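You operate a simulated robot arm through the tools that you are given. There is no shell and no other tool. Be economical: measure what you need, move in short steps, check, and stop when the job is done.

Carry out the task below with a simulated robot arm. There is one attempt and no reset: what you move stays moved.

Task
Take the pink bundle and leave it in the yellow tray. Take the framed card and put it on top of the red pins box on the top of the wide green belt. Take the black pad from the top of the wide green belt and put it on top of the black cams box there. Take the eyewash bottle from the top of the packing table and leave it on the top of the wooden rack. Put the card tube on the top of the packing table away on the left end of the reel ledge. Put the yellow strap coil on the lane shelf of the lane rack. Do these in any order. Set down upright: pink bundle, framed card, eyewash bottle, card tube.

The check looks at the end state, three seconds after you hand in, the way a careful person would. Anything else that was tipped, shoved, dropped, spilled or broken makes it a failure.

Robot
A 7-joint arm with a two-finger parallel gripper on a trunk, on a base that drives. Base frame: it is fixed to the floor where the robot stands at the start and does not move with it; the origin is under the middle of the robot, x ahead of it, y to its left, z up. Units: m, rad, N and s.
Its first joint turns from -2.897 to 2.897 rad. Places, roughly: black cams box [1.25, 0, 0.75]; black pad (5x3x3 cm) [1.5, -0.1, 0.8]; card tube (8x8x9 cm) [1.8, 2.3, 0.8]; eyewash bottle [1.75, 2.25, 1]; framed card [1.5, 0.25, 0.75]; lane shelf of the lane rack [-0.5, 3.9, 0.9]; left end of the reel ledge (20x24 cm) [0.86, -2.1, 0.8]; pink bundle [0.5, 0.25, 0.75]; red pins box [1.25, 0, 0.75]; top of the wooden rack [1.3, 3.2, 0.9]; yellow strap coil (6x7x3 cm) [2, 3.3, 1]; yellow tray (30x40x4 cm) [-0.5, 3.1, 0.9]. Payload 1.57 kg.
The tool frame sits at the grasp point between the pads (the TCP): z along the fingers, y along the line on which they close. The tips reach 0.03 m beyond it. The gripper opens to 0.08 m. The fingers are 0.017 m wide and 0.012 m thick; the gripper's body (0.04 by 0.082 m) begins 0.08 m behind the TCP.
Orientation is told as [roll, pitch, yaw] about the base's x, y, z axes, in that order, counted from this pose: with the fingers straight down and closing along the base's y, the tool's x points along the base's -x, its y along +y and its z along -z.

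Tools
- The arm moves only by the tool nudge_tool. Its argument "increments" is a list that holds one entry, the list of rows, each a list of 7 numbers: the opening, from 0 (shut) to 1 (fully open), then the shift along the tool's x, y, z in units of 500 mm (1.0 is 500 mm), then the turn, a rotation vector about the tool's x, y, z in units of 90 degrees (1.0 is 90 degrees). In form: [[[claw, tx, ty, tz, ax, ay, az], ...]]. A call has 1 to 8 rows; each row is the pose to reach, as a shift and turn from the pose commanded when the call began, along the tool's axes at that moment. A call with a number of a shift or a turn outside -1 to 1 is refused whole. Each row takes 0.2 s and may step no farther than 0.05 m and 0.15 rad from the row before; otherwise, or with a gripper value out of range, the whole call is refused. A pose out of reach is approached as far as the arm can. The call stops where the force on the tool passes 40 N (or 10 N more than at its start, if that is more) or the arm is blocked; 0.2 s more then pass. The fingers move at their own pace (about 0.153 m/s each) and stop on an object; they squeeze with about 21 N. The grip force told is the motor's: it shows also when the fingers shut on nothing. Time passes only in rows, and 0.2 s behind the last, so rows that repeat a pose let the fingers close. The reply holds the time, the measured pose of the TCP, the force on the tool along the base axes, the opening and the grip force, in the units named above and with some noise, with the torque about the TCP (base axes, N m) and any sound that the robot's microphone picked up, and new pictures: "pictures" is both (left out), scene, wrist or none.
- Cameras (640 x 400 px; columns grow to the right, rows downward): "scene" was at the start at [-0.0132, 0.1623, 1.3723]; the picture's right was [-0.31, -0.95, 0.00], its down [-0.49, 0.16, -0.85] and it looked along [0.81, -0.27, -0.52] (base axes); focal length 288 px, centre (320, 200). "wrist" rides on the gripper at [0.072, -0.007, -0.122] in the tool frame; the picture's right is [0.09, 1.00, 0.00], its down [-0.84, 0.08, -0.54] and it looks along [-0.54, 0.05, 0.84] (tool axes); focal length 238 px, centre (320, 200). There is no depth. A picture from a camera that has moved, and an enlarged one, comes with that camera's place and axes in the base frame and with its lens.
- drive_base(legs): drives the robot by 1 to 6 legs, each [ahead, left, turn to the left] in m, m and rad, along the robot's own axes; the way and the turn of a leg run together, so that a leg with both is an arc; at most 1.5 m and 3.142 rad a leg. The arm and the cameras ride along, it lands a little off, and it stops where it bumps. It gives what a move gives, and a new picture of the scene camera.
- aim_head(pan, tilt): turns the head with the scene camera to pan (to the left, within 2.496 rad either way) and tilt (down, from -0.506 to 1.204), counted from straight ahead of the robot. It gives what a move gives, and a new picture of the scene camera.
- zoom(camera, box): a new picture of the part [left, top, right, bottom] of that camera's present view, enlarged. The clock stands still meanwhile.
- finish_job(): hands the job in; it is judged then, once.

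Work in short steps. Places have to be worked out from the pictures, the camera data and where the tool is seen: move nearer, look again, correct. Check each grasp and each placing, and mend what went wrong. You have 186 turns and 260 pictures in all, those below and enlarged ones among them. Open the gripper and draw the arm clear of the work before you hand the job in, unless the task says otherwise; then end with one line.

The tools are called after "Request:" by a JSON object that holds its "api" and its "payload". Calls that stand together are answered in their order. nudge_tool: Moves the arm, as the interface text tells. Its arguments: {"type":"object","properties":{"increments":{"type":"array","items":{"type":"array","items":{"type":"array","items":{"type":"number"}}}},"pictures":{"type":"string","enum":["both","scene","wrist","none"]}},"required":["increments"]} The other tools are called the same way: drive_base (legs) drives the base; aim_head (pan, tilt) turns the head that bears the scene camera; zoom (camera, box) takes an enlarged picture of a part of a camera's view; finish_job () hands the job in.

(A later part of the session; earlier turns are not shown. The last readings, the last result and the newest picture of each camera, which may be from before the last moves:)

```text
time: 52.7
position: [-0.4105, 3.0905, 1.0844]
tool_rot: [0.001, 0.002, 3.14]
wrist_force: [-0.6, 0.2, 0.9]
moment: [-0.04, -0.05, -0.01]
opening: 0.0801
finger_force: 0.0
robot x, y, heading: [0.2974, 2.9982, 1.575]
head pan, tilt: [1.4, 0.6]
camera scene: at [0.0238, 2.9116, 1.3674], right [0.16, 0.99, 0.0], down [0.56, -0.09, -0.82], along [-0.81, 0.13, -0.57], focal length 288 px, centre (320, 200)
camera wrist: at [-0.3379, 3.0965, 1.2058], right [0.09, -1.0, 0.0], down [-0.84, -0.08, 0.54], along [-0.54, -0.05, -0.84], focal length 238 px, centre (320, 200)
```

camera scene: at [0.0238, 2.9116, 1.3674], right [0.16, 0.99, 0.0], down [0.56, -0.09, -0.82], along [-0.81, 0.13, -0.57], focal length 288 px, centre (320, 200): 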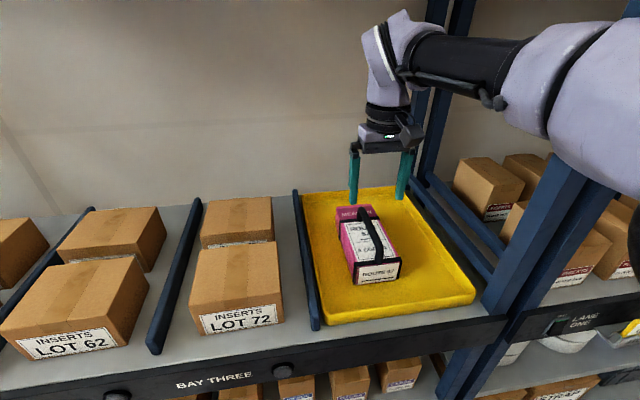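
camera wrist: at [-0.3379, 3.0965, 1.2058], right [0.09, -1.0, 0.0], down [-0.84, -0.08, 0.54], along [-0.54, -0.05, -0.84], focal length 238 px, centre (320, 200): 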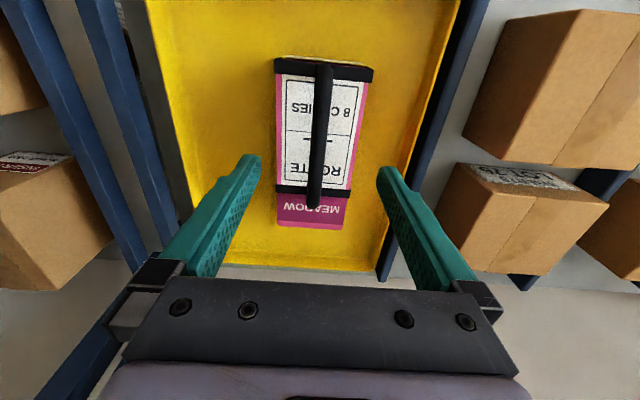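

The pink bundle stands in the tray. I drive the base away from the rack to draw the arm out and look at the lane shelf.

Request:
{"api": "drive_base", "payload": {"legs": [[0, -0.33, 0]]}}

Request:
{"api": "aim_head", "payload": {"pan": 0.7, "tilt": 0.5}}

Request:
{"api": "aim_head", "payload": {"pan": -1.2, "tilt": 0.4}}

```text
time: 54.9
position: [-0.0796, 3.0933, 1.0851]
tool_rot: [0.001, 0.0, 3.142]
wrist_force: [0.8, -0.1, -0.9]
moment: [0.01, 0.02, 0.01]
opening: 0.0801
finger_force: 0.1
robot x, y, heading: [0.6292, 2.9973, 1.578]
head pan, tilt: [1.4, 0.6]
camera scene: at [0.3548, 2.9142, 1.3674], right [0.16, 0.99, 0.0], down [0.56, -0.09, -0.83], along [-0.81, 0.13, -0.56], focal length 288 px, centre (320, 200)
```

scene: 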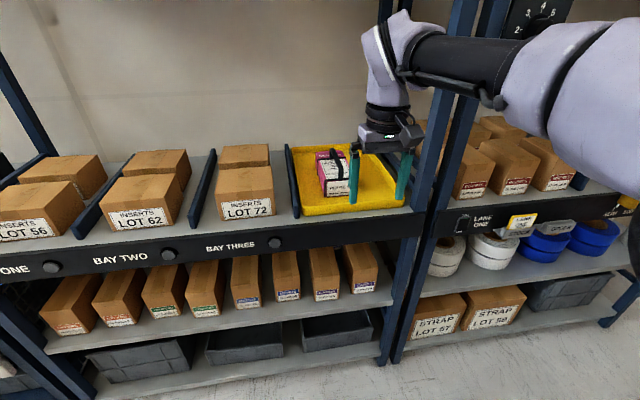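

```text
time: 55.9
position: [-0.0788, 3.0926, 1.0843]
tool_rot: [0.0, -0.001, 3.142]
wrist_force: [-0.5, 0.2, 0.3]
moment: [0.0, 0.0, -0.01]
opening: 0.0801
finger_force: 0.1
robot x, y, heading: [0.6283, 3.0016, 1.577]
head pan, tilt: [0.7, 0.499]
camera scene: at [0.3828, 2.9689, 1.3765], right [0.76, 0.65, 0.0], down [0.31, -0.36, -0.88], along [-0.57, 0.67, -0.48], focal length 288 px, centre (320, 200)
```

scene: 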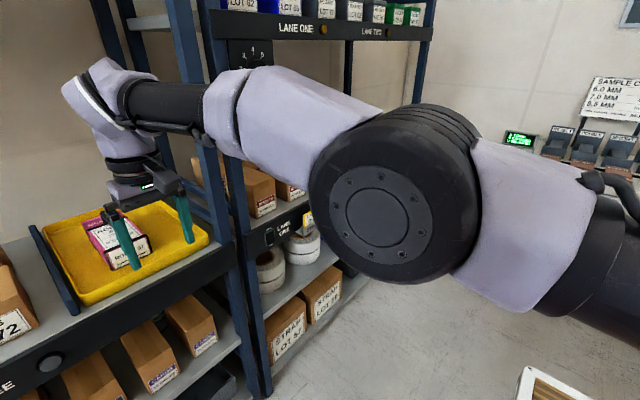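

```text
time: 57.8
position: [-0.0809, 3.0931, 1.0841]
tool_rot: [-0.001, 0.0, 3.141]
wrist_force: [0.1, 0.5, -0.3]
moment: [-0.03, -0.03, 0.0]
opening: 0.0802
finger_force: 0.1
robot x, y, heading: [0.6298, 2.9989, 1.583]
head pan, tilt: [-1.201, 0.4]
camera scene: at [0.5281, 2.9342, 1.3856], right [0.37, -0.93, 0.0], down [-0.36, -0.14, -0.92], along [0.86, 0.34, -0.39], focal length 288 px, centre (320, 200)
```

scene: 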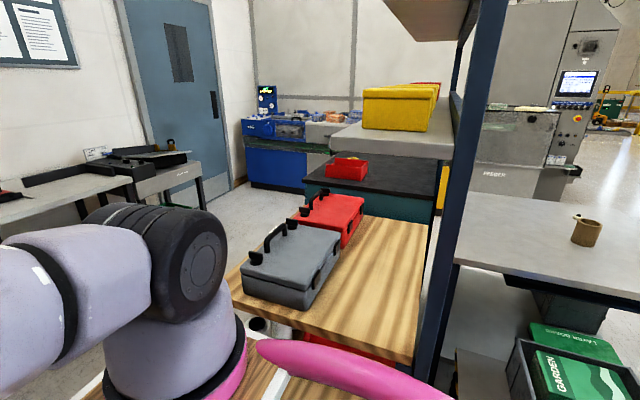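

The lane shelf, the wooden rack and the packing table are located. I swing the arm back to the front in two calls.

Request:
{"api": "nudge_tool", "payload": {"increments": [[[1, 0.08, -0.06, 0, 0, 0, 0.0625], [1, 0.16, -0.12, 0, 0, 0, 0.125], [1, 0.24, -0.18, 0, 0, 0, 0.1875], [1, 0.32, -0.24, 0, 0, 0, 0.25], [1, 0.39, -0.31, 0, 0, 0, 0.3125], [1, 0.46, -0.38, 0, 0, 0, 0.375], [1, 0.53, -0.45, 0, 0, 0, 0.4375], [1, 0.6, -0.52, 0, 0, 0, 0.5]]], "pictures": "none"}}

```text
time: 59.6
position: [0.2193, 3.3534, 1.0817]
tool_rot: [0.002, 0.0, 2.354]
wrist_force: [-0.8, -0.1, -0.5]
moment: [0.0, 0.01, 0.02]
opening: 0.0801
finger_force: 0.0
robot x, y, heading: [0.6284, 3.0002, 1.582]
head pan, tilt: [-1.201, 0.4]
```

Continuing the swing to the front.

Request:
{"api": "nudge_tool", "payload": {"increments": [[[1, 0.0215, -0.0957, 0, 0, 0, 0.0625], [1, 0.043, -0.1914, 0, 0, 0, 0.125], [1, 0.0645, -0.2871, 0, 0, 0, 0.1875], [1, 0.086, -0.3828, 0, 0, 0, 0.25], [1, 0.1075, -0.4785, 0, 0, 0, 0.3125], [1, 0.129, -0.5742, 0, 0, 0, 0.375], [1, 0.1505, -0.67, 0, 0, 0, 0.4375], [1, 0.172, -0.7656, 0, 0, 0, 0.5]]], "pictures": "none"}}

Request:
{"api": "aim_head", "payload": {"pan": 0.7, "tilt": 0.35}}

```text
time: 61.4
position: [0.552, 3.564, 1.0845]
tool_rot: [0.001, -0.001, 1.569]
wrist_force: [0.3, -0.8, -0.2]
moment: [0.0, -0.03, -0.02]
opening: 0.0797
finger_force: 0.1
robot x, y, heading: [0.6307, 2.9994, 1.576]
head pan, tilt: [-1.201, 0.4]
```

```text
time: 63.3
position: [0.551, 3.563, 1.0834]
tool_rot: [0.0, 0.001, 1.571]
wrist_force: [-0.9, 0.6, 0.4]
moment: [-0.01, 0.0, 0.01]
opening: 0.0801
finger_force: 0.1
robot x, y, heading: [0.6307, 2.9973, 1.58]
head pan, tilt: [0.7, 0.351]
camera scene: at [0.3816, 2.9707, 1.3902], right [0.76, 0.65, 0.0], down [0.22, -0.26, -0.94], along [-0.61, 0.71, -0.34], focal length 288 px, centre (320, 200)
```

scene: 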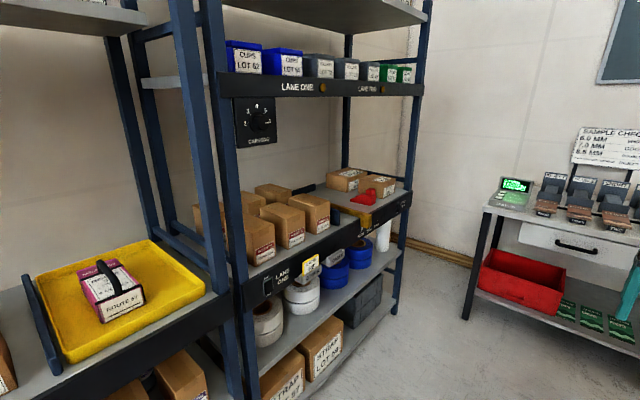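

I look for the coil near the black table with an enlarged view.

Request:
{"api": "aim_head", "payload": {"pan": -1.2, "tilt": 0.3}}

Request:
{"api": "zoom", "payload": {"camera": "scene", "box": [220, 50, 640, 310]}}

Request:
{"api": "aim_head", "payload": {"pan": -0.5, "tilt": 0.3}}

```text
time: 65.1
position: [0.5524, 3.5641, 1.0829]
tool_rot: [0.0, 0.0, 1.571]
wrist_force: [-0.4, -0.3, -0.9]
moment: [-0.01, -0.02, 0.02]
opening: 0.08
finger_force: 0.0
robot x, y, heading: [0.6325, 2.9984, 1.579]
head pan, tilt: [-1.201, 0.3]
camera scene: at [0.5289, 2.9345, 1.3949], right [0.37, -0.93, 0.0], down [-0.27, -0.11, -0.96], along [0.89, 0.35, -0.3], focal length 288 px, centre (320, 200)
```

scene: 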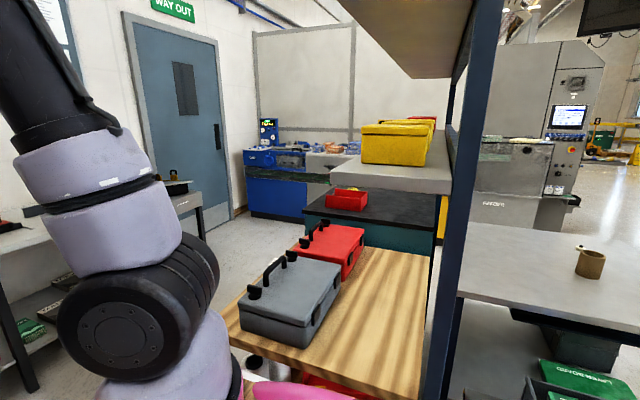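

```text
1.52 times, centred on (430, 180) of scene
camera zoom: at [0.5289, 2.9345, 1.3949], right [0.37, -0.93, 0.0], down [-0.27, -0.11, -0.96], along [0.89, 0.35, -0.3], focal length 439 px, centre (152, 230)
```

zoom: 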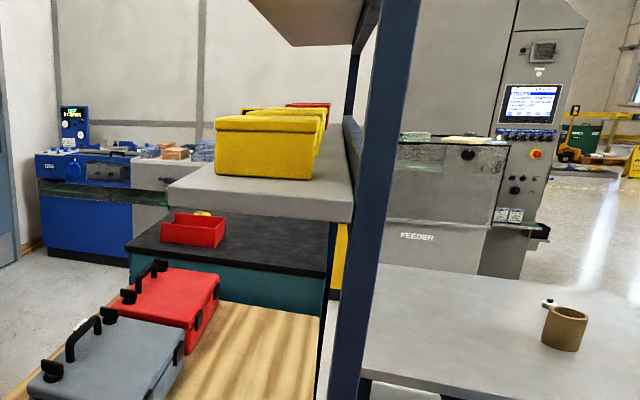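

```text
time: 66.2
position: [0.5516, 3.5627, 1.0839]
tool_rot: [0.001, 0.001, 1.57]
wrist_force: [0.5, -0.2, 0.4]
moment: [0.02, -0.02, -0.04]
opening: 0.0803
finger_force: 0.1
robot x, y, heading: [0.6296, 3.0029, 1.58]
head pan, tilt: [-0.499, 0.3]
camera scene: at [0.4862, 2.9822, 1.3949], right [0.88, -0.47, 0.0], down [-0.14, -0.26, -0.96], along [0.45, 0.84, -0.3], focal length 288 px, centre (320, 200)
```

scene: 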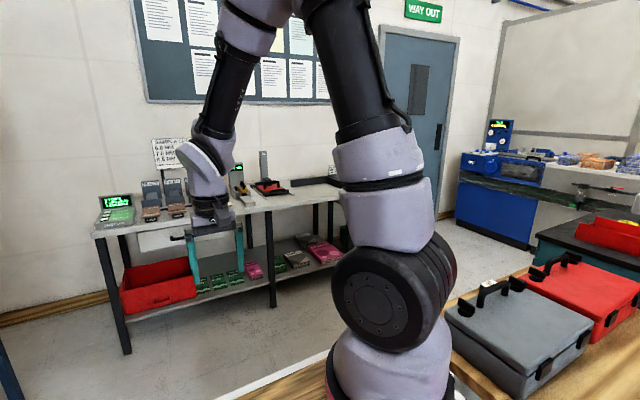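

The yellow coil sits in the red bin on the black table near (2.0, 3.3). I drive round the north side of the wooden rack to face it from y≈4.05.

Request:
{"api": "drive_base", "payload": {"legs": [[0.9, 0, 0], [0, 0, -1.575], [1.35, 0.15, 0]]}}

Request:
{"api": "aim_head", "payload": {"pan": -1.0, "tilt": 0.5}}

```text
time: 81.2
position: [2.5291, 4.1603, 1.0849]
tool_rot: [-0.001, -0.001, 0.002]
wrist_force: [0.0, 1.0, -0.3]
moment: [-0.01, 0.01, -0.03]
opening: 0.0798
finger_force: 0.0
robot x, y, heading: [1.9662, 4.08, 0.013]
head pan, tilt: [-0.499, 0.3]
camera scene: at [1.9478, 4.2265, 1.3949], right [-0.47, -0.88, 0.0], down [-0.26, 0.14, -0.96], along [0.84, -0.45, -0.3], focal length 288 px, centre (320, 200)
```

scene: 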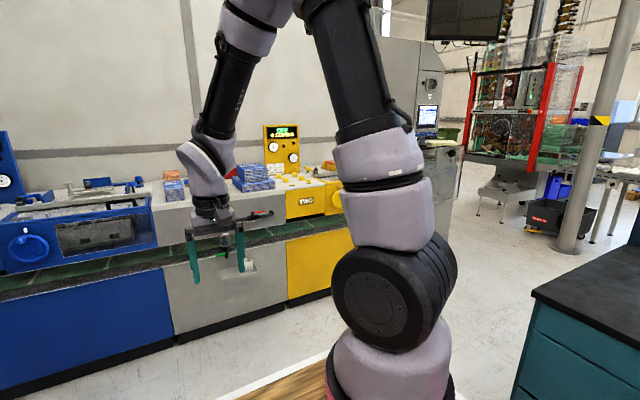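

```text
time: 82.1
position: [2.5282, 4.1606, 1.0837]
tool_rot: [0.0, 0.0, 0.004]
wrist_force: [0.2, -0.4, 0.0]
moment: [0.0, 0.01, 0.0]
opening: 0.0801
finger_force: 0.1
robot x, y, heading: [1.9673, 4.0797, 0.01]
head pan, tilt: [-1.0, 0.499]
camera scene: at [1.9154, 4.1943, 1.3765], right [-0.83, -0.55, 0.0], down [-0.26, 0.4, -0.88], along [0.48, -0.73, -0.48], focal length 288 px, centre (320, 200)
```

scene: 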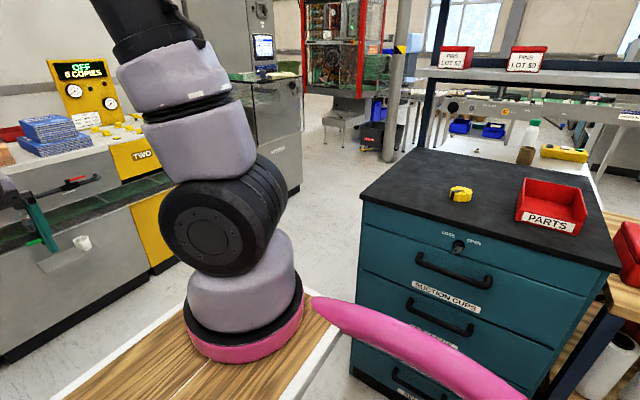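

The coil lies on the cabinet top around (2.0, 3.25, 0.95). I turn right to face it.

Request:
{"api": "drive_base", "payload": {"legs": [[0, 0, -1.58]]}}

Request:
{"api": "aim_head", "payload": {"pan": -0.1, "tilt": 0.7}}

Request:
{"api": "zoom", "payload": {"camera": "wrist", "box": [0, 0, 640, 400]}}

```text
time: 86.4
position: [2.0389, 3.5181, 1.0841]
tool_rot: [0.001, 0.0, -1.579]
wrist_force: [0.2, -0.5, 0.2]
moment: [0.02, -0.01, 0.02]
opening: 0.0799
finger_force: 0.0
robot x, y, heading: [1.9634, 4.0799, -1.572]
head pan, tilt: [-1.0, 0.499]
camera scene: at [2.0808, 4.1322, 1.3765], right [-0.54, 0.84, 0.0], down [0.4, 0.26, -0.88], along [-0.74, -0.47, -0.48], focal length 288 px, centre (320, 200)
```

scene: 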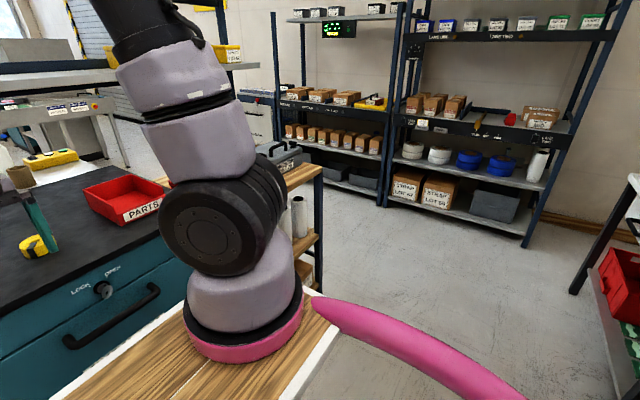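

```text
time: 87.6
position: [2.0397, 3.5176, 1.0845]
tool_rot: [0.0, 0.0, -1.58]
wrist_force: [-0.1, 0.1, 0.5]
moment: [-0.02, -0.05, -0.04]
opening: 0.08
finger_force: 0.1
robot x, y, heading: [1.9656, 4.0836, -1.569]
head pan, tilt: [-0.099, 0.7]
camera scene: at [2.1489, 4.0969, 1.3588], right [-0.99, 0.1, 0.0], down [0.06, 0.64, -0.77], along [-0.08, -0.76, -0.64], focal length 288 px, centre (320, 200)
```

scene: 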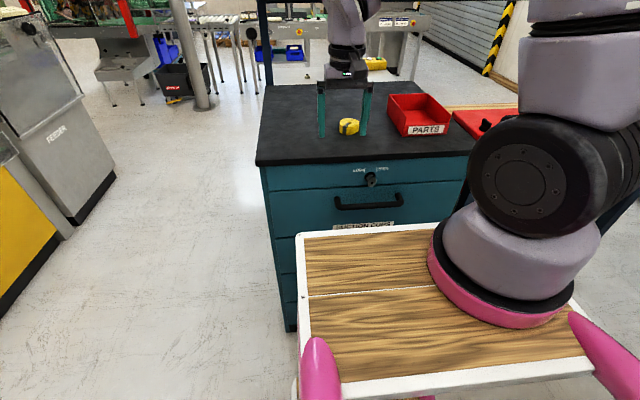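

```text
1.00 times, centred on (320, 200) of wrist (not enlarged: the box is as wide or as high as the picture)
camera zoom: at [2.034, 3.5883, 1.2059], right [1.0, 0.08, 0.0], down [0.07, -0.84, 0.54], along [0.04, -0.54, -0.84], focal length 238 px, centre (320, 200)
```

zoom: 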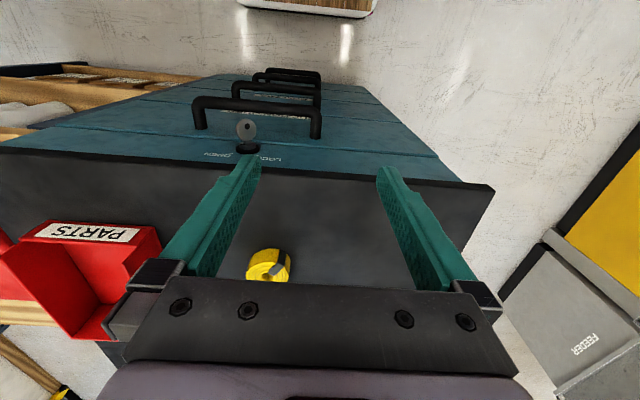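

Coil triangulates to about (1.985, 3.335, 0.98). I move over it at height and look.

Request:
{"api": "nudge_tool", "payload": {"increments": [[[1, -0.09, -0.027, 0, 0, 0, 0], [1, -0.18, -0.054, 0, 0, 0, 0], [1, -0.27, -0.082, 0, 0, 0, 0], [1, -0.36, -0.11, 0, 0, 0, 0]]]}}

Request:
{"api": "zoom", "payload": {"camera": "scene", "box": [300, 70, 460, 170]}}

Request:
{"api": "zoom", "payload": {"camera": "wrist", "box": [240, 80, 400, 240]}}

```text
time: 88.6
position: [1.9826, 3.3363, 1.0854]
tool_rot: [0.0, 0.001, -1.579]
wrist_force: [1.3, -0.3, 0.6]
moment: [-0.05, 0.02, 0.0]
opening: 0.0801
finger_force: 0.1
robot x, y, heading: [1.9637, 4.0792, -1.571]
head pan, tilt: [-0.099, 0.7]
camera scene: at [2.1491, 4.0975, 1.3587], right [-1.0, 0.1, 0.0], down [0.06, 0.64, -0.77], along [-0.08, -0.76, -0.64], focal length 288 px, centre (320, 200)
camera wrist: at [1.9783, 3.4078, 1.2061], right [1.0, 0.08, 0.0], down [0.07, -0.84, 0.54], along [0.05, -0.54, -0.84], focal length 238 px, centre (320, 200)
```

scene: 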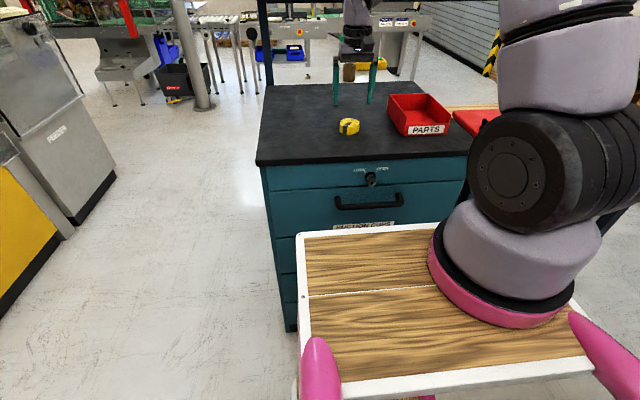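
wrist: 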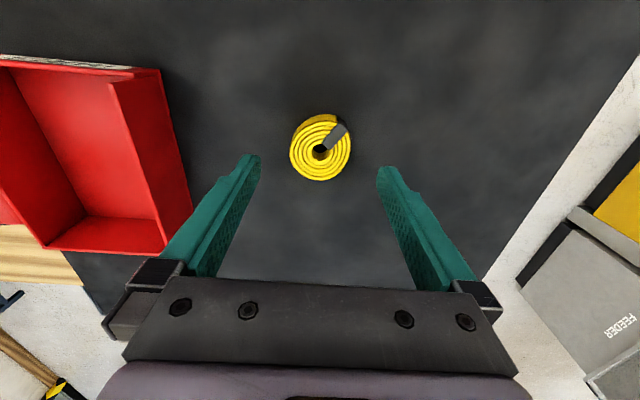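

```text
4.00 times, centred on (380, 120) of scene
camera zoom: at [2.1491, 4.0975, 1.3587], right [-1.0, 0.1, 0.0], down [0.06, 0.64, -0.77], along [-0.08, -0.76, -0.64], focal length 1153 px, centre (80, 520)
```

zoom: 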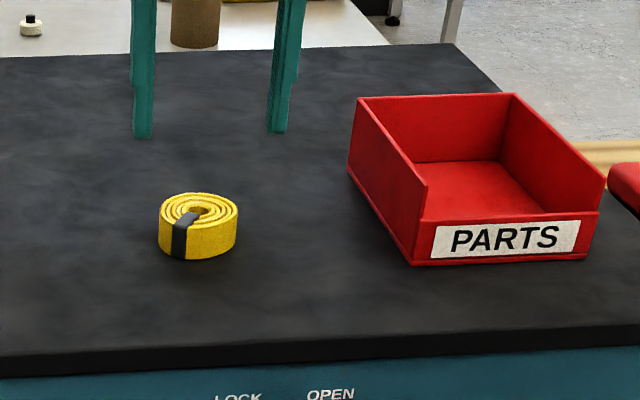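

```text
2.50 times, centred on (320, 160) of wrist
camera zoom: at [1.9783, 3.4078, 1.2061], right [1.0, 0.08, 0.0], down [0.07, -0.84, 0.54], along [0.05, -0.54, -0.84], focal length 596 px, centre (320, 300)
```

zoom: 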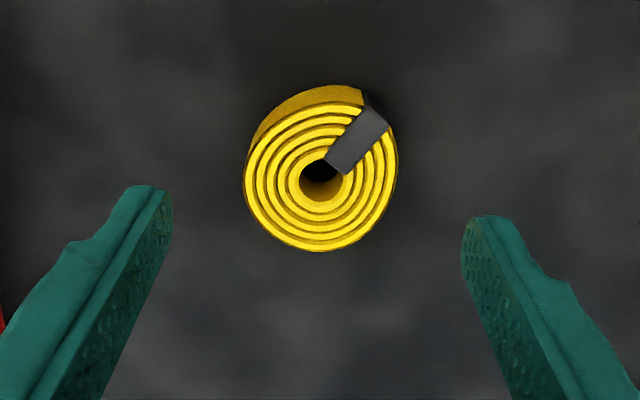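

Coil centre ≈ (1.985, 3.322), top ≈0.98. I center and descend to z≈1.005 with a look.

Request:
{"api": "nudge_tool", "payload": {"increments": [[[1, -0.014, 0.002, 0.05, 0, 0, 0], [1, -0.028, 0.004, 0.1, 0, 0, 0], [1, -0.028, 0.004, 0.14, 0, 0, 0], [1, -0.028, 0.004, 0.16, 0, 0, 0]]], "pictures": "wrist"}}

Request:
{"api": "zoom", "payload": {"camera": "scene", "box": [300, 70, 460, 170]}}

```text
time: 89.6
position: [1.9853, 3.3233, 1.0028]
tool_rot: [0.001, 0.0, -1.58]
wrist_force: [-0.3, 0.6, 1.1]
moment: [-0.01, 0.0, 0.0]
opening: 0.08
finger_force: 0.0
robot x, y, heading: [1.965, 4.0767, -1.575]
head pan, tilt: [-0.099, 0.7]
camera wrist: at [1.9794, 3.3944, 1.1257], right [1.0, 0.08, 0.0], down [0.07, -0.84, 0.54], along [0.04, -0.54, -0.84], focal length 238 px, centre (320, 200)
```

wrist: 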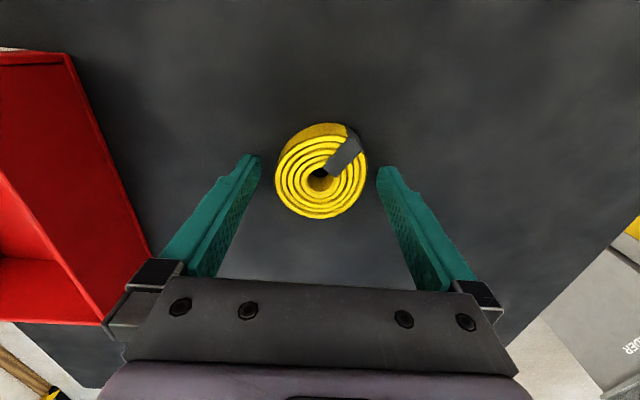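

```text
4.00 times, centred on (380, 120) of scene
camera zoom: at [2.1489, 4.097, 1.3588], right [-1.0, 0.1, 0.0], down [0.06, 0.64, -0.76], along [-0.08, -0.76, -0.64], focal length 1153 px, centre (80, 520)
```

zoom: 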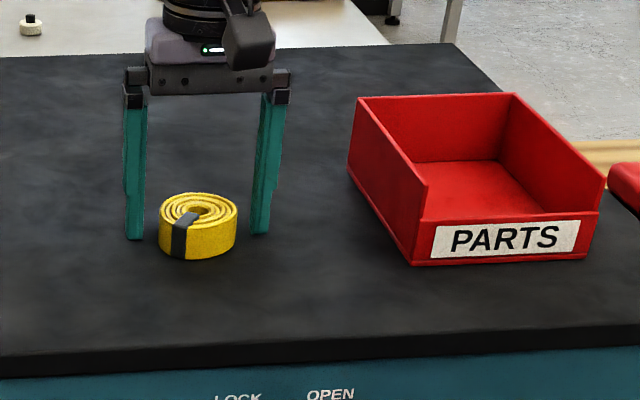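

The tips are a few mm above the table and straddle the coil. I close.

Request:
{"api": "nudge_tool", "payload": {"increments": [[[1, 0, 0, 0.004, 0, 0, 0], [0, 0, 0, 0.004, 0, 0, 0], [0, 0, 0, 0.004, 0, 0, 0], [0, 0, 0, 0.004, 0, 0, 0], [0, 0, 0, -0.04, 0, 0, 0], [0, 0, 0, -0.12, 0, 0, 0], [0, 0, 0, -0.2, 0, 0, 0]]]}}

```text
time: 91.2
position: [1.9847, 3.3252, 1.1029]
tool_rot: [0.001, 0.004, -1.579]
wrist_force: [-0.1, 0.7, -0.5]
moment: [0.0, -0.02, -0.01]
opening: 0.0557
finger_force: 21.1
robot x, y, heading: [1.9712, 4.0809, -1.575]
head pan, tilt: [-0.099, 0.7]
camera scene: at [2.149, 4.0964, 1.3588], right [-1.0, 0.1, 0.0], down [0.06, 0.64, -0.76], along [-0.08, -0.76, -0.64], focal length 288 px, centre (320, 200)
camera wrist: at [1.9788, 3.3951, 1.2253], right [1.0, 0.08, 0.0], down [0.07, -0.84, 0.54], along [0.04, -0.54, -0.84], focal length 238 px, centre (320, 200)
```

scene: 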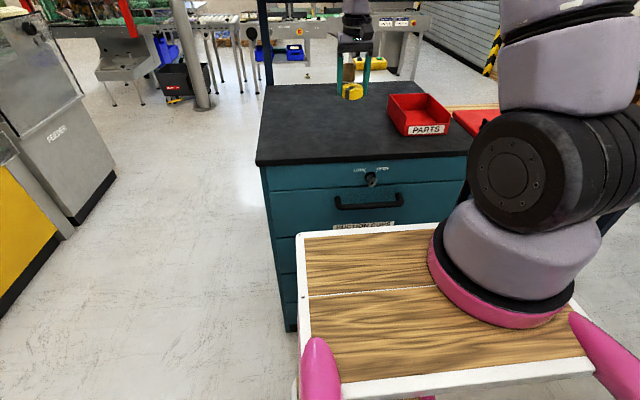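
wrist: 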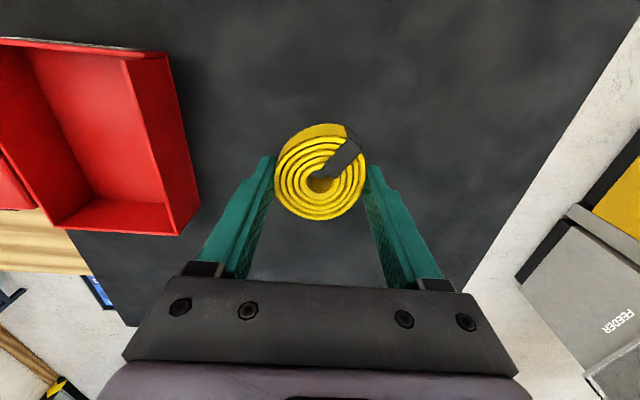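

Coil held. I retract the tool, back off a little, turn right to face the lane rack, and drive toward it.

Request:
{"api": "nudge_tool", "payload": {"increments": [[[0, 0.09, 0, 0, 0, 0, 0], [0, 0.18, 0, 0, 0, 0, 0], [0, 0.27, 0, 0, 0, 0, 0], [0, 0.36, 0, 0, 0, 0, 0], [0, 0.42, 0, 0, 0, 0, 0]]], "pictures": "none"}}

Request:
{"api": "drive_base", "payload": {"legs": [[-0.08, 0, 0], [0, 0, -1.567], [1.15, 0.2, 0]]}}

Request:
{"api": "aim_head", "payload": {"pan": 0.0, "tilt": 0.45}}

```text
time: 92.4
position: [1.987, 3.5353, 1.1054]
tool_rot: [0.002, 0.001, -1.58]
wrist_force: [-0.2, -0.2, -1.0]
moment: [0.01, 0.0, -0.03]
opening: 0.0558
finger_force: 21.3
robot x, y, heading: [1.9635, 4.0802, -1.572]
head pan, tilt: [-0.099, 0.7]
```

```text
time: 103.0
position: [0.24, 3.995, 1.1048]
tool_rot: [-0.001, 0.002, 3.106]
wrist_force: [-0.3, -0.3, -0.7]
moment: [-0.02, -0.04, 0.0]
opening: 0.0556
finger_force: 20.6
robot x, y, heading: [0.7885, 4.0016, 3.115]
head pan, tilt: [-0.099, 0.7]
camera scene: at [0.799, 3.8198, 1.3588], right [0.13, 0.99, 0.0], down [0.64, -0.08, -0.76], along [-0.76, 0.1, -0.64], focal length 288 px, centre (320, 200)
```

scene: 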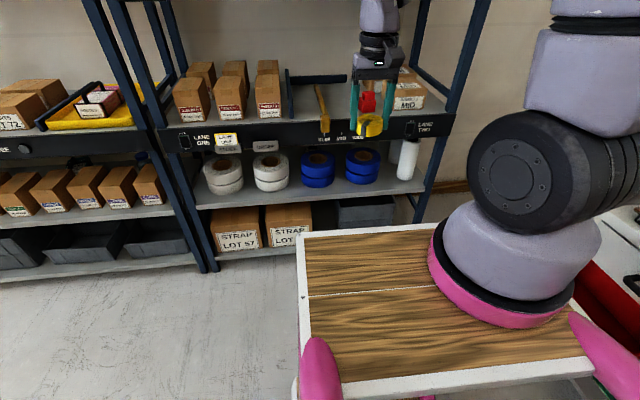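

```text
time: 103.8
position: [0.241, 3.9958, 1.1058]
tool_rot: [0.0, 0.001, 3.104]
wrist_force: [-0.2, -0.4, -0.3]
moment: [-0.03, 0.0, -0.01]
opening: 0.0555
finger_force: 20.7
robot x, y, heading: [0.7843, 4.0003, 3.112]
head pan, tilt: [0.0, 0.45]
camera scene: at [0.7914, 3.8116, 1.3809], right [0.03, 1.0, 0.0], down [0.44, -0.01, -0.9], along [-0.9, 0.02, -0.44], focal length 288 px, centre (320, 200)
```

scene: 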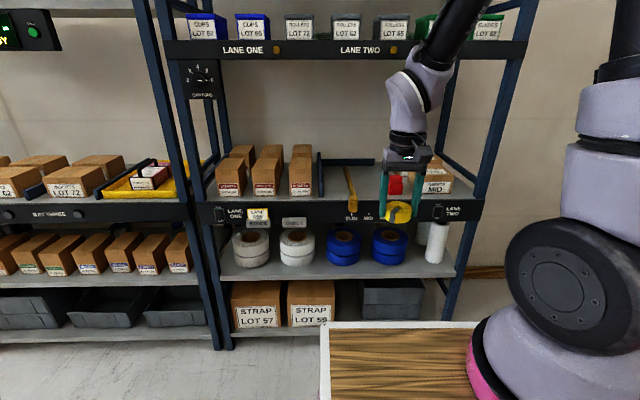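

I zoom on the lane shelf to find free room.

Request:
{"api": "zoom", "payload": {"camera": "scene", "box": [190, 110, 510, 270]}}

```text
2.00 times, centred on (350, 190) of scene
camera zoom: at [0.7914, 3.8116, 1.3809], right [0.03, 1.0, 0.0], down [0.44, -0.01, -0.9], along [-0.9, 0.02, -0.44], focal length 577 px, centre (260, 220)
```

zoom: 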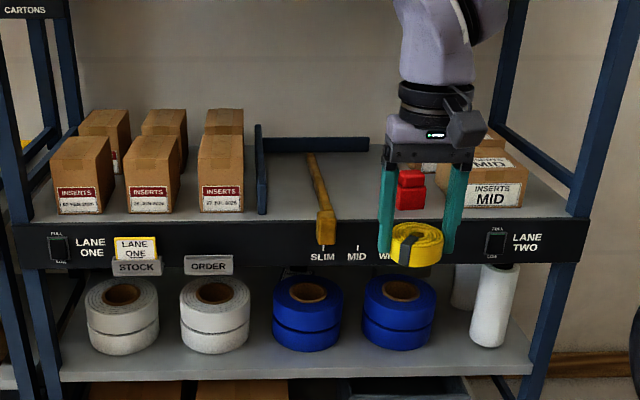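

There is free shelf between the wooden gauge stick and the red item at y≈4.05. I drive closer and look with the wrist camera.

Request:
{"api": "drive_base", "payload": {"legs": [[0.36, -0.03, 0.03]]}}

Request:
{"api": "zoom", "payload": {"camera": "wrist", "box": [0, 0, 640, 400]}}

Request:
{"api": "zoom", "payload": {"camera": "scene", "box": [240, 80, 560, 280]}}

```text
time: 106.1
position: [-0.1186, 4.01, 1.1043]
tool_rot: [0.001, 0.001, -3.143]
wrist_force: [-0.2, -0.4, -2.0]
moment: [0.02, 0.02, 0.02]
opening: 0.0555
finger_force: 20.8
robot x, y, heading: [0.4278, 4.0343, -3.134]
head pan, tilt: [0.0, 0.45]
camera scene: at [0.4383, 3.8454, 1.381], right [-0.01, 1.0, 0.0], down [0.44, 0.0, -0.9], along [-0.9, -0.01, -0.44], focal length 288 px, centre (320, 200)
```

scene: 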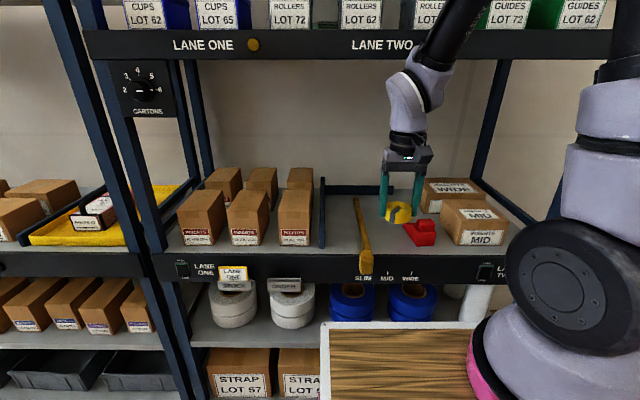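

```text
1.00 times, centred on (320, 200) of wrist (not enlarged: the box is as wide or as high as the picture)
camera zoom: at [-0.0461, 4.0146, 1.2271], right [0.09, -1.0, 0.0], down [-0.84, -0.08, 0.54], along [-0.54, -0.05, -0.84], focal length 238 px, centre (320, 200)
```

zoom: 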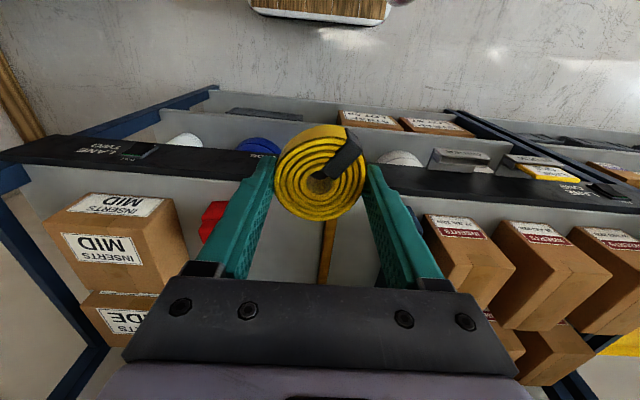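

```text
2.00 times, centred on (400, 180) of scene
camera zoom: at [0.4383, 3.8454, 1.381], right [-0.01, 1.0, 0.0], down [0.44, 0.0, -0.9], along [-0.9, -0.01, -0.44], focal length 577 px, centre (160, 240)
```

zoom: 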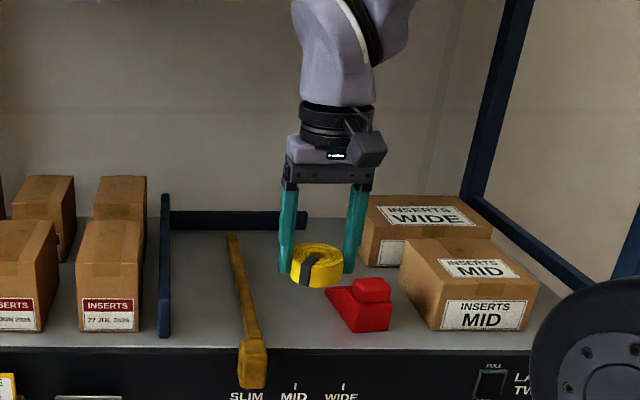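

I'll use the free lane between the blue divider and the wooden lever (y≈3.855–3.97). I turn the tool about 60° so the fingers don't need sideways room, and shift to y≈3.912.

Request:
{"api": "nudge_tool", "payload": {"increments": [[[0, 0, 0.028, 0, 0, 0, -0.0948], [0, 0, 0.056, 0, 0, 0, -0.1896], [0, 0, 0.084, 0, 0, 0, -0.2844], [0, 0, 0.112, 0, 0, 0, -0.3792], [0, 0, 0.14, 0, 0, 0, -0.474], [0, 0, 0.168, 0, 0, 0, -0.5688], [0, 0, 0.196, 0, 0, 0, -0.6636]]]}}

```text
time: 107.7
position: [-0.1186, 3.9111, 1.1073]
tool_rot: [0.001, -0.001, -2.098]
wrist_force: [0.0, 0.1, -0.3]
moment: [0.0, -0.03, 0.01]
opening: 0.0558
finger_force: 20.4
robot x, y, heading: [0.4271, 4.0329, -3.131]
head pan, tilt: [0.0, 0.45]
camera scene: at [0.4383, 3.8455, 1.381], right [-0.01, 1.0, 0.0], down [0.44, 0.0, -0.9], along [-0.9, -0.01, -0.44], focal length 288 px, centre (320, 200)
camera wrist: at [-0.0878, 3.9756, 1.2281], right [0.91, -0.42, 0.0], down [-0.35, -0.76, 0.54], along [-0.23, -0.49, -0.84], focal length 238 px, centre (320, 200)
```

scene: 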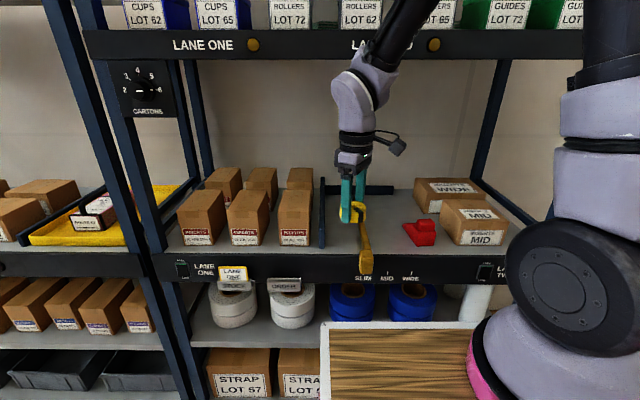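
wrist: 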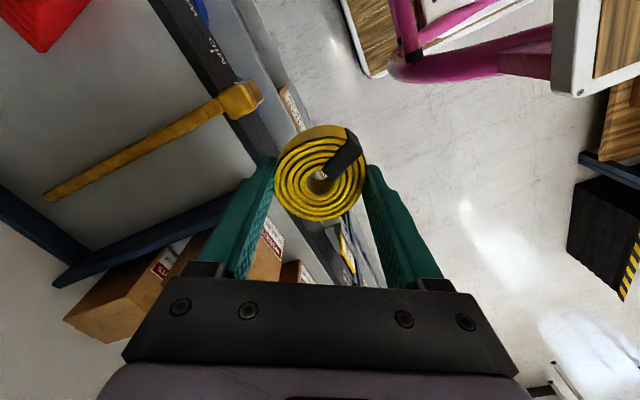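

The lane spans y≈3.86–3.96. I move straight in to x≈-0.34 at height.

Request:
{"api": "nudge_tool", "payload": {"increments": [[[0, -0.0443, -0.076, 0, 0, 0, 0], [0, -0.0886, -0.152, 0, 0, 0, 0], [0, -0.1329, -0.228, 0, 0, 0, 0], [0, -0.1772, -0.304, 0, 0, 0, 0], [0, -0.2215, -0.38, 0, 0, 0, 0]]]}}

```text
time: 108.9
position: [-0.226, 3.9193, 1.06]
tool_rot: [0.113, 0.143, -2.028]
wrist_force: [-0.2, 0.8, -0.9]
moment: [0.01, -0.01, 0.03]
opening: 0.0556
finger_force: 21.3
robot x, y, heading: [0.4393, 4.0308, -3.127]
head pan, tilt: [0.0, 0.45]
stopped in row 5: the arm was blocked; the commanded pose is now the measured one
camera scene: at [0.4593, 3.8418, 1.381], right [-0.02, 1.0, 0.0], down [0.43, 0.01, -0.9], along [-0.9, -0.01, -0.43], focal length 288 px, centre (320, 200)
camera wrist: at [-0.219, 3.9752, 1.1898], right [0.92, -0.37, 0.12], down [-0.39, -0.82, 0.42], along [-0.05, -0.44, -0.9], focal length 238 px, centre (320, 200)
```

scene: 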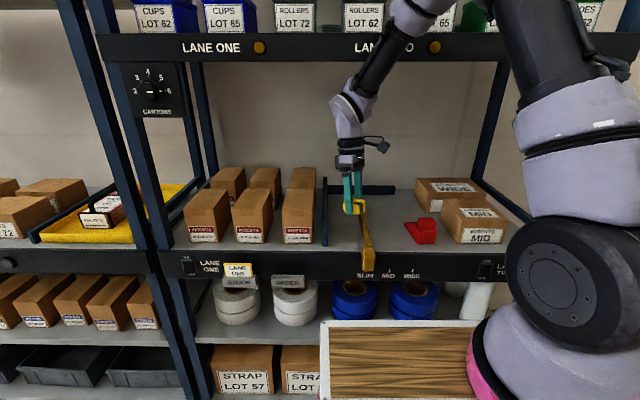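
wrist: 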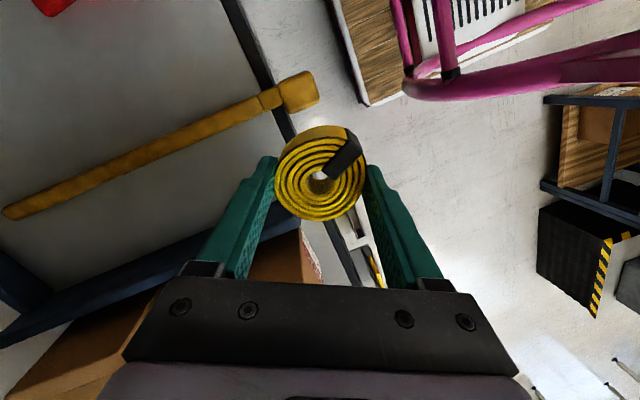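

The forearm touched the upper shelf's front panel. I back out and straighten the tool; then I'll come in lower and from farther away so that the forearm lies flatter.

Request:
{"api": "nudge_tool", "payload": {"increments": [[[0, 0.03, 0.07, 0, 0.024, -0.03, 0.015], [0, 0.05, 0.12, 0, 0.048, -0.06, 0.03], [0, 0.068, 0.168, 0, 0.072, -0.091, 0.0446], [0, 0.068, 0.168, 0, 0.072, -0.091, 0.0446]]]}}

```text
time: 109.9
position: [-0.1522, 3.9109, 1.0745]
tool_rot: [-0.011, -0.004, -2.114]
wrist_force: [0.0, -0.3, -0.2]
moment: [-0.02, 0.01, -0.01]
opening: 0.0559
finger_force: 21.0
robot x, y, heading: [0.436, 4.0307, -3.126]
head pan, tilt: [0.0, 0.45]
camera scene: at [0.4495, 3.8406, 1.381], right [-0.02, 1.0, 0.0], down [0.44, 0.01, -0.9], along [-0.9, -0.01, -0.44], focal length 288 px, centre (320, 200)
camera wrist: at [-0.1187, 3.9737, 1.1955], right [0.9, -0.44, -0.01], down [-0.36, -0.76, 0.54], along [-0.25, -0.48, -0.84], focal length 238 px, centre (320, 200)
```

scene: 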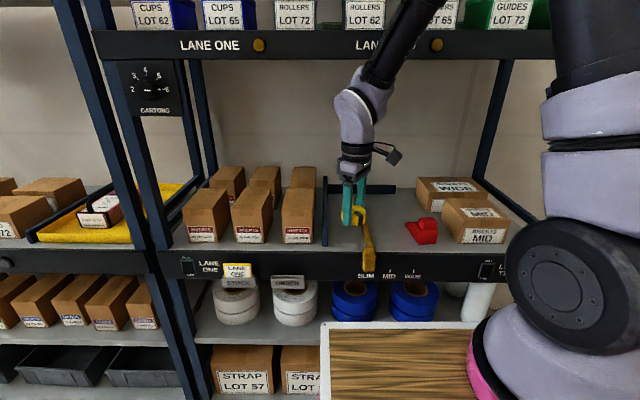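
wrist: 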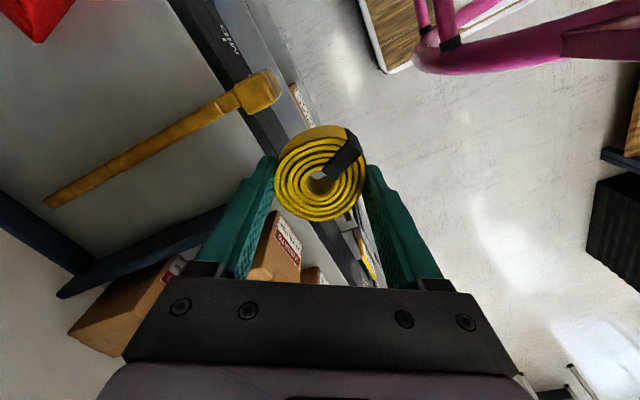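

Rack contents look undisturbed. I back the base 0.13 m, then lower the tool to z≈1.0 and extend to just before the shelf edge.

Request:
{"api": "drive_base", "payload": {"legs": [[-0.13, 0, -0.015]]}}

Request:
{"api": "nudge_tool", "payload": {"increments": [[[0, -0.02, -0.034, 0.05, 0, 0, 0], [0, -0.04, -0.068, 0.1, 0, 0, 0], [0, -0.08, -0.136, 0.14, 0, 0, 0], [0, -0.12, -0.204, 0.144, 0, 0, 0]]]}}

```text
time: 111.2
position: [-0.0238, 3.9206, 1.0728]
tool_rot: [-0.01, -0.001, -2.129]
wrist_force: [-0.6, -0.2, 0.2]
moment: [0.01, 0.02, 0.02]
opening: 0.0555
finger_force: 21.2
robot x, y, heading: [0.5688, 4.0294, -3.144]
head pan, tilt: [0.0, 0.45]
camera scene: at [0.5765, 3.8416, 1.381], right [0.0, 1.0, 0.0], down [0.44, 0.0, -0.9], along [-0.9, 0.0, -0.44], focal length 288 px, centre (320, 200)
```

scene: 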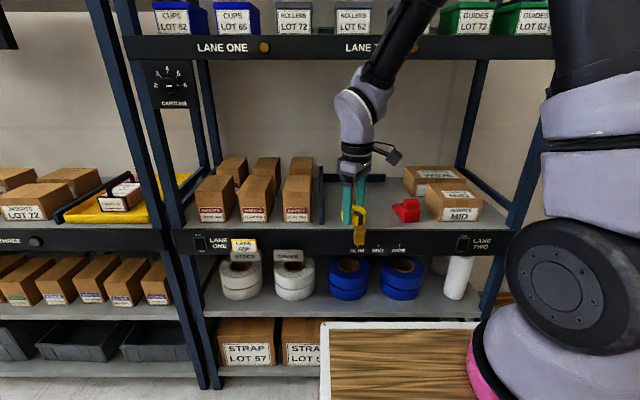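

```text
time: 112.2
position: [-0.1443, 3.9222, 1.0023]
tool_rot: [-0.009, -0.002, -2.13]
wrist_force: [1.2, 0.2, -0.2]
moment: [-0.01, 0.03, 0.03]
opening: 0.0556
finger_force: 21.2
robot x, y, heading: [0.5673, 4.0317, -3.14]
head pan, tilt: [0.0, 0.45]
camera scene: at [0.577, 3.8415, 1.381], right [0.0, 1.0, 0.0], down [0.43, 0.0, -0.9], along [-0.9, 0.0, -0.43], focal length 288 px, centre (320, 200)
camera wrist: at [-0.1091, 3.9857, 1.1241], right [0.89, -0.45, -0.01], down [-0.37, -0.75, 0.54], along [-0.25, -0.48, -0.84], focal length 238 px, centre (320, 200)
```

scene: 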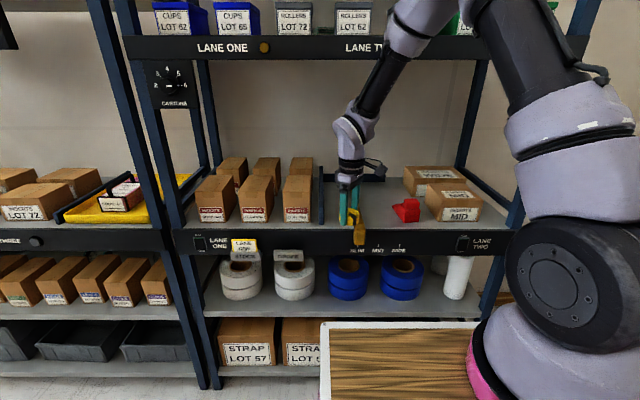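
wrist: 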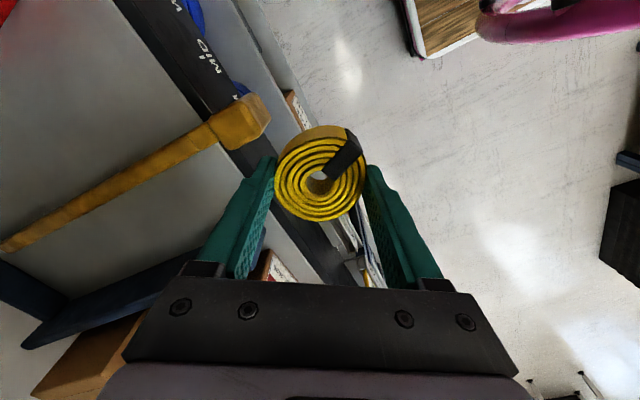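

Clearance is better now. I extend in to x≈-0.31 at this low height.

Request:
{"api": "nudge_tool", "payload": {"increments": [[[0, -0.04, -0.055, 0, 0, 0, 0], [0, -0.08, -0.11, 0, 0, 0, 0], [0, -0.12, -0.165, 0, 0, 0, 0], [0, -0.16, -0.22, 0, 0, 0, 0], [0, -0.2006, -0.276, 0, 0, 0, 0]]]}}

```text
time: 113.4
position: [-0.3138, 3.9124, 1.0057]
tool_rot: [-0.012, 0.0, -2.13]
wrist_force: [0.3, -0.4, 0.9]
moment: [-0.01, 0.04, -0.01]
opening: 0.0557
finger_force: 20.8
robot x, y, heading: [0.5681, 4.0279, -3.143]
head pan, tilt: [0.0, 0.45]
camera scene: at [0.5768, 3.8416, 1.381], right [0.0, 1.0, 0.0], down [0.43, 0.0, -0.9], along [-0.9, 0.0, -0.43], focal length 288 px, centre (320, 200)
camera wrist: at [-0.2786, 3.9758, 1.1265], right [0.89, -0.45, -0.01], down [-0.37, -0.75, 0.54], along [-0.25, -0.48, -0.84], focal length 238 px, centre (320, 200)
```

scene: 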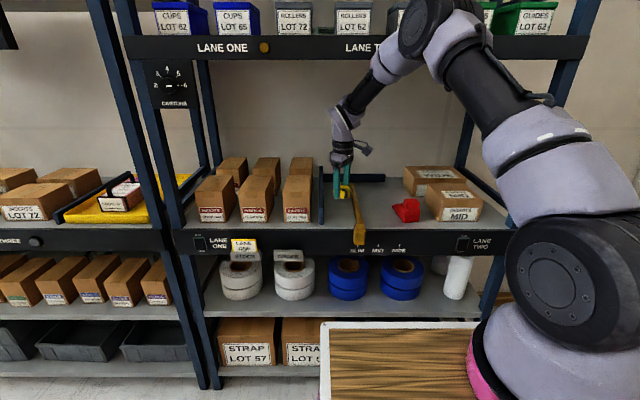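
wrist: 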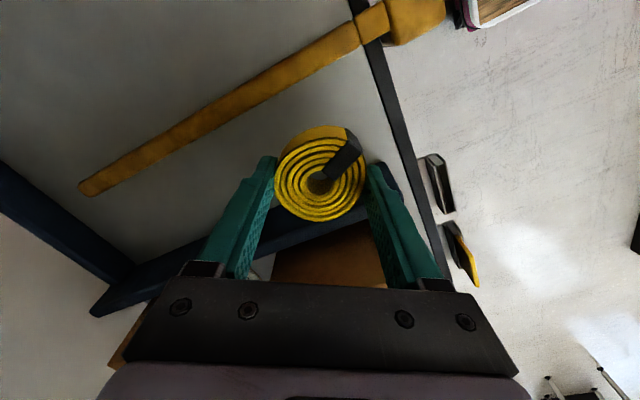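

The coil is over free shelf with 4+ cm to either side. I lower gently until contact.

Request:
{"api": "nudge_tool", "payload": {"increments": [[[0, 0, 0, 0.04, 0, 0, 0], [0, 0, 0, 0.08, 0, 0, 0], [0, 0, 0, 0.1, 0, 0, 0], [0, 0, 0, 0.11, 0, 0, 0], [0, 0, 0, 0.12, 0, 0, 0]]]}}

Request:
{"api": "zoom", "payload": {"camera": "scene", "box": [280, 130, 420, 250]}}

```text
time: 114.6
position: [-0.3145, 3.9124, 0.9446]
tool_rot: [-0.011, -0.002, -2.13]
wrist_force: [0.3, 0.2, -0.2]
moment: [0.0, -0.01, 0.03]
opening: 0.0556
finger_force: 21.0
robot x, y, heading: [0.5684, 4.0299, -3.142]
head pan, tilt: [0.0, 0.45]
camera scene: at [0.5764, 3.8416, 1.381], right [0.0, 1.0, 0.0], down [0.44, 0.0, -0.9], along [-0.9, 0.0, -0.44], focal length 288 px, centre (320, 200)
camera wrist: at [-0.2795, 3.9751, 1.0662], right [0.89, -0.45, -0.01], down [-0.37, -0.75, 0.54], along [-0.25, -0.48, -0.84], focal length 238 px, centre (320, 200)
```

scene: 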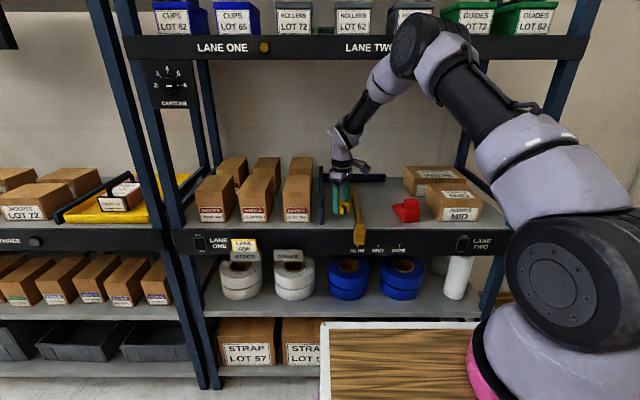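
wrist: 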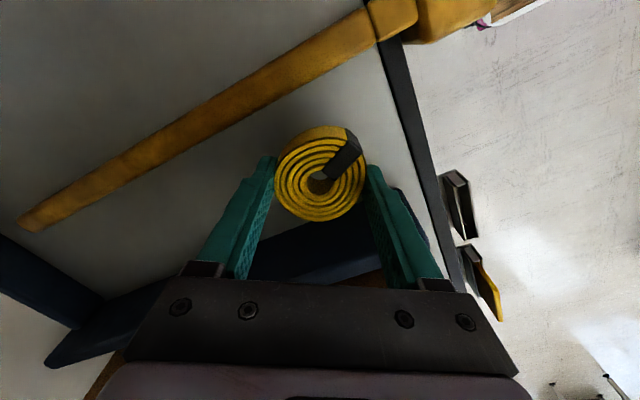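

```text
3.33 times, centred on (350, 190) of scene
camera zoom: at [0.5764, 3.8416, 1.381], right [0.0, 1.0, 0.0], down [0.44, 0.0, -0.9], along [-0.9, 0.0, -0.44], focal length 961 px, centre (220, 233)
```

zoom: 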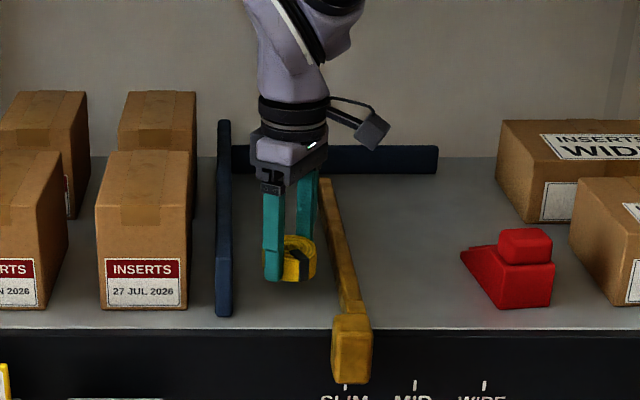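

Still a little above the shelf; I lower further in small steps.

Request:
{"api": "nudge_tool", "payload": {"increments": [[[0, 0, 0, 0.012, 0, 0, 0], [0, 0, 0, 0.024, 0, 0, 0], [0, 0, 0, 0.034, 0, 0, 0], [0, 0, 0, 0.042, 0, 0, 0], [0, 0, 0, 0.05, 0, 0, 0]]], "pictures": "none"}}

Request:
{"api": "zoom", "payload": {"camera": "scene", "box": [280, 130, 420, 250]}}

```text
time: 115.8
position: [-0.3137, 3.9108, 0.92]
tool_rot: [-0.012, -0.001, -2.129]
wrist_force: [0.5, -1.0, -0.9]
moment: [0.01, -0.01, -0.01]
opening: 0.0557
finger_force: 20.9
robot x, y, heading: [0.5663, 4.0298, -3.139]
head pan, tilt: [0.0, 0.45]
```

```text
3.33 times, centred on (350, 190) of scene
camera zoom: at [0.5764, 3.8416, 1.381], right [0.0, 1.0, 0.0], down [0.44, 0.0, -0.9], along [-0.9, 0.0, -0.44], focal length 961 px, centre (220, 233)
```

zoom: 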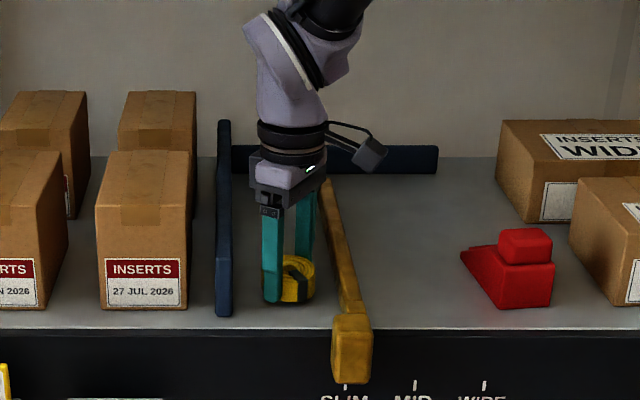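

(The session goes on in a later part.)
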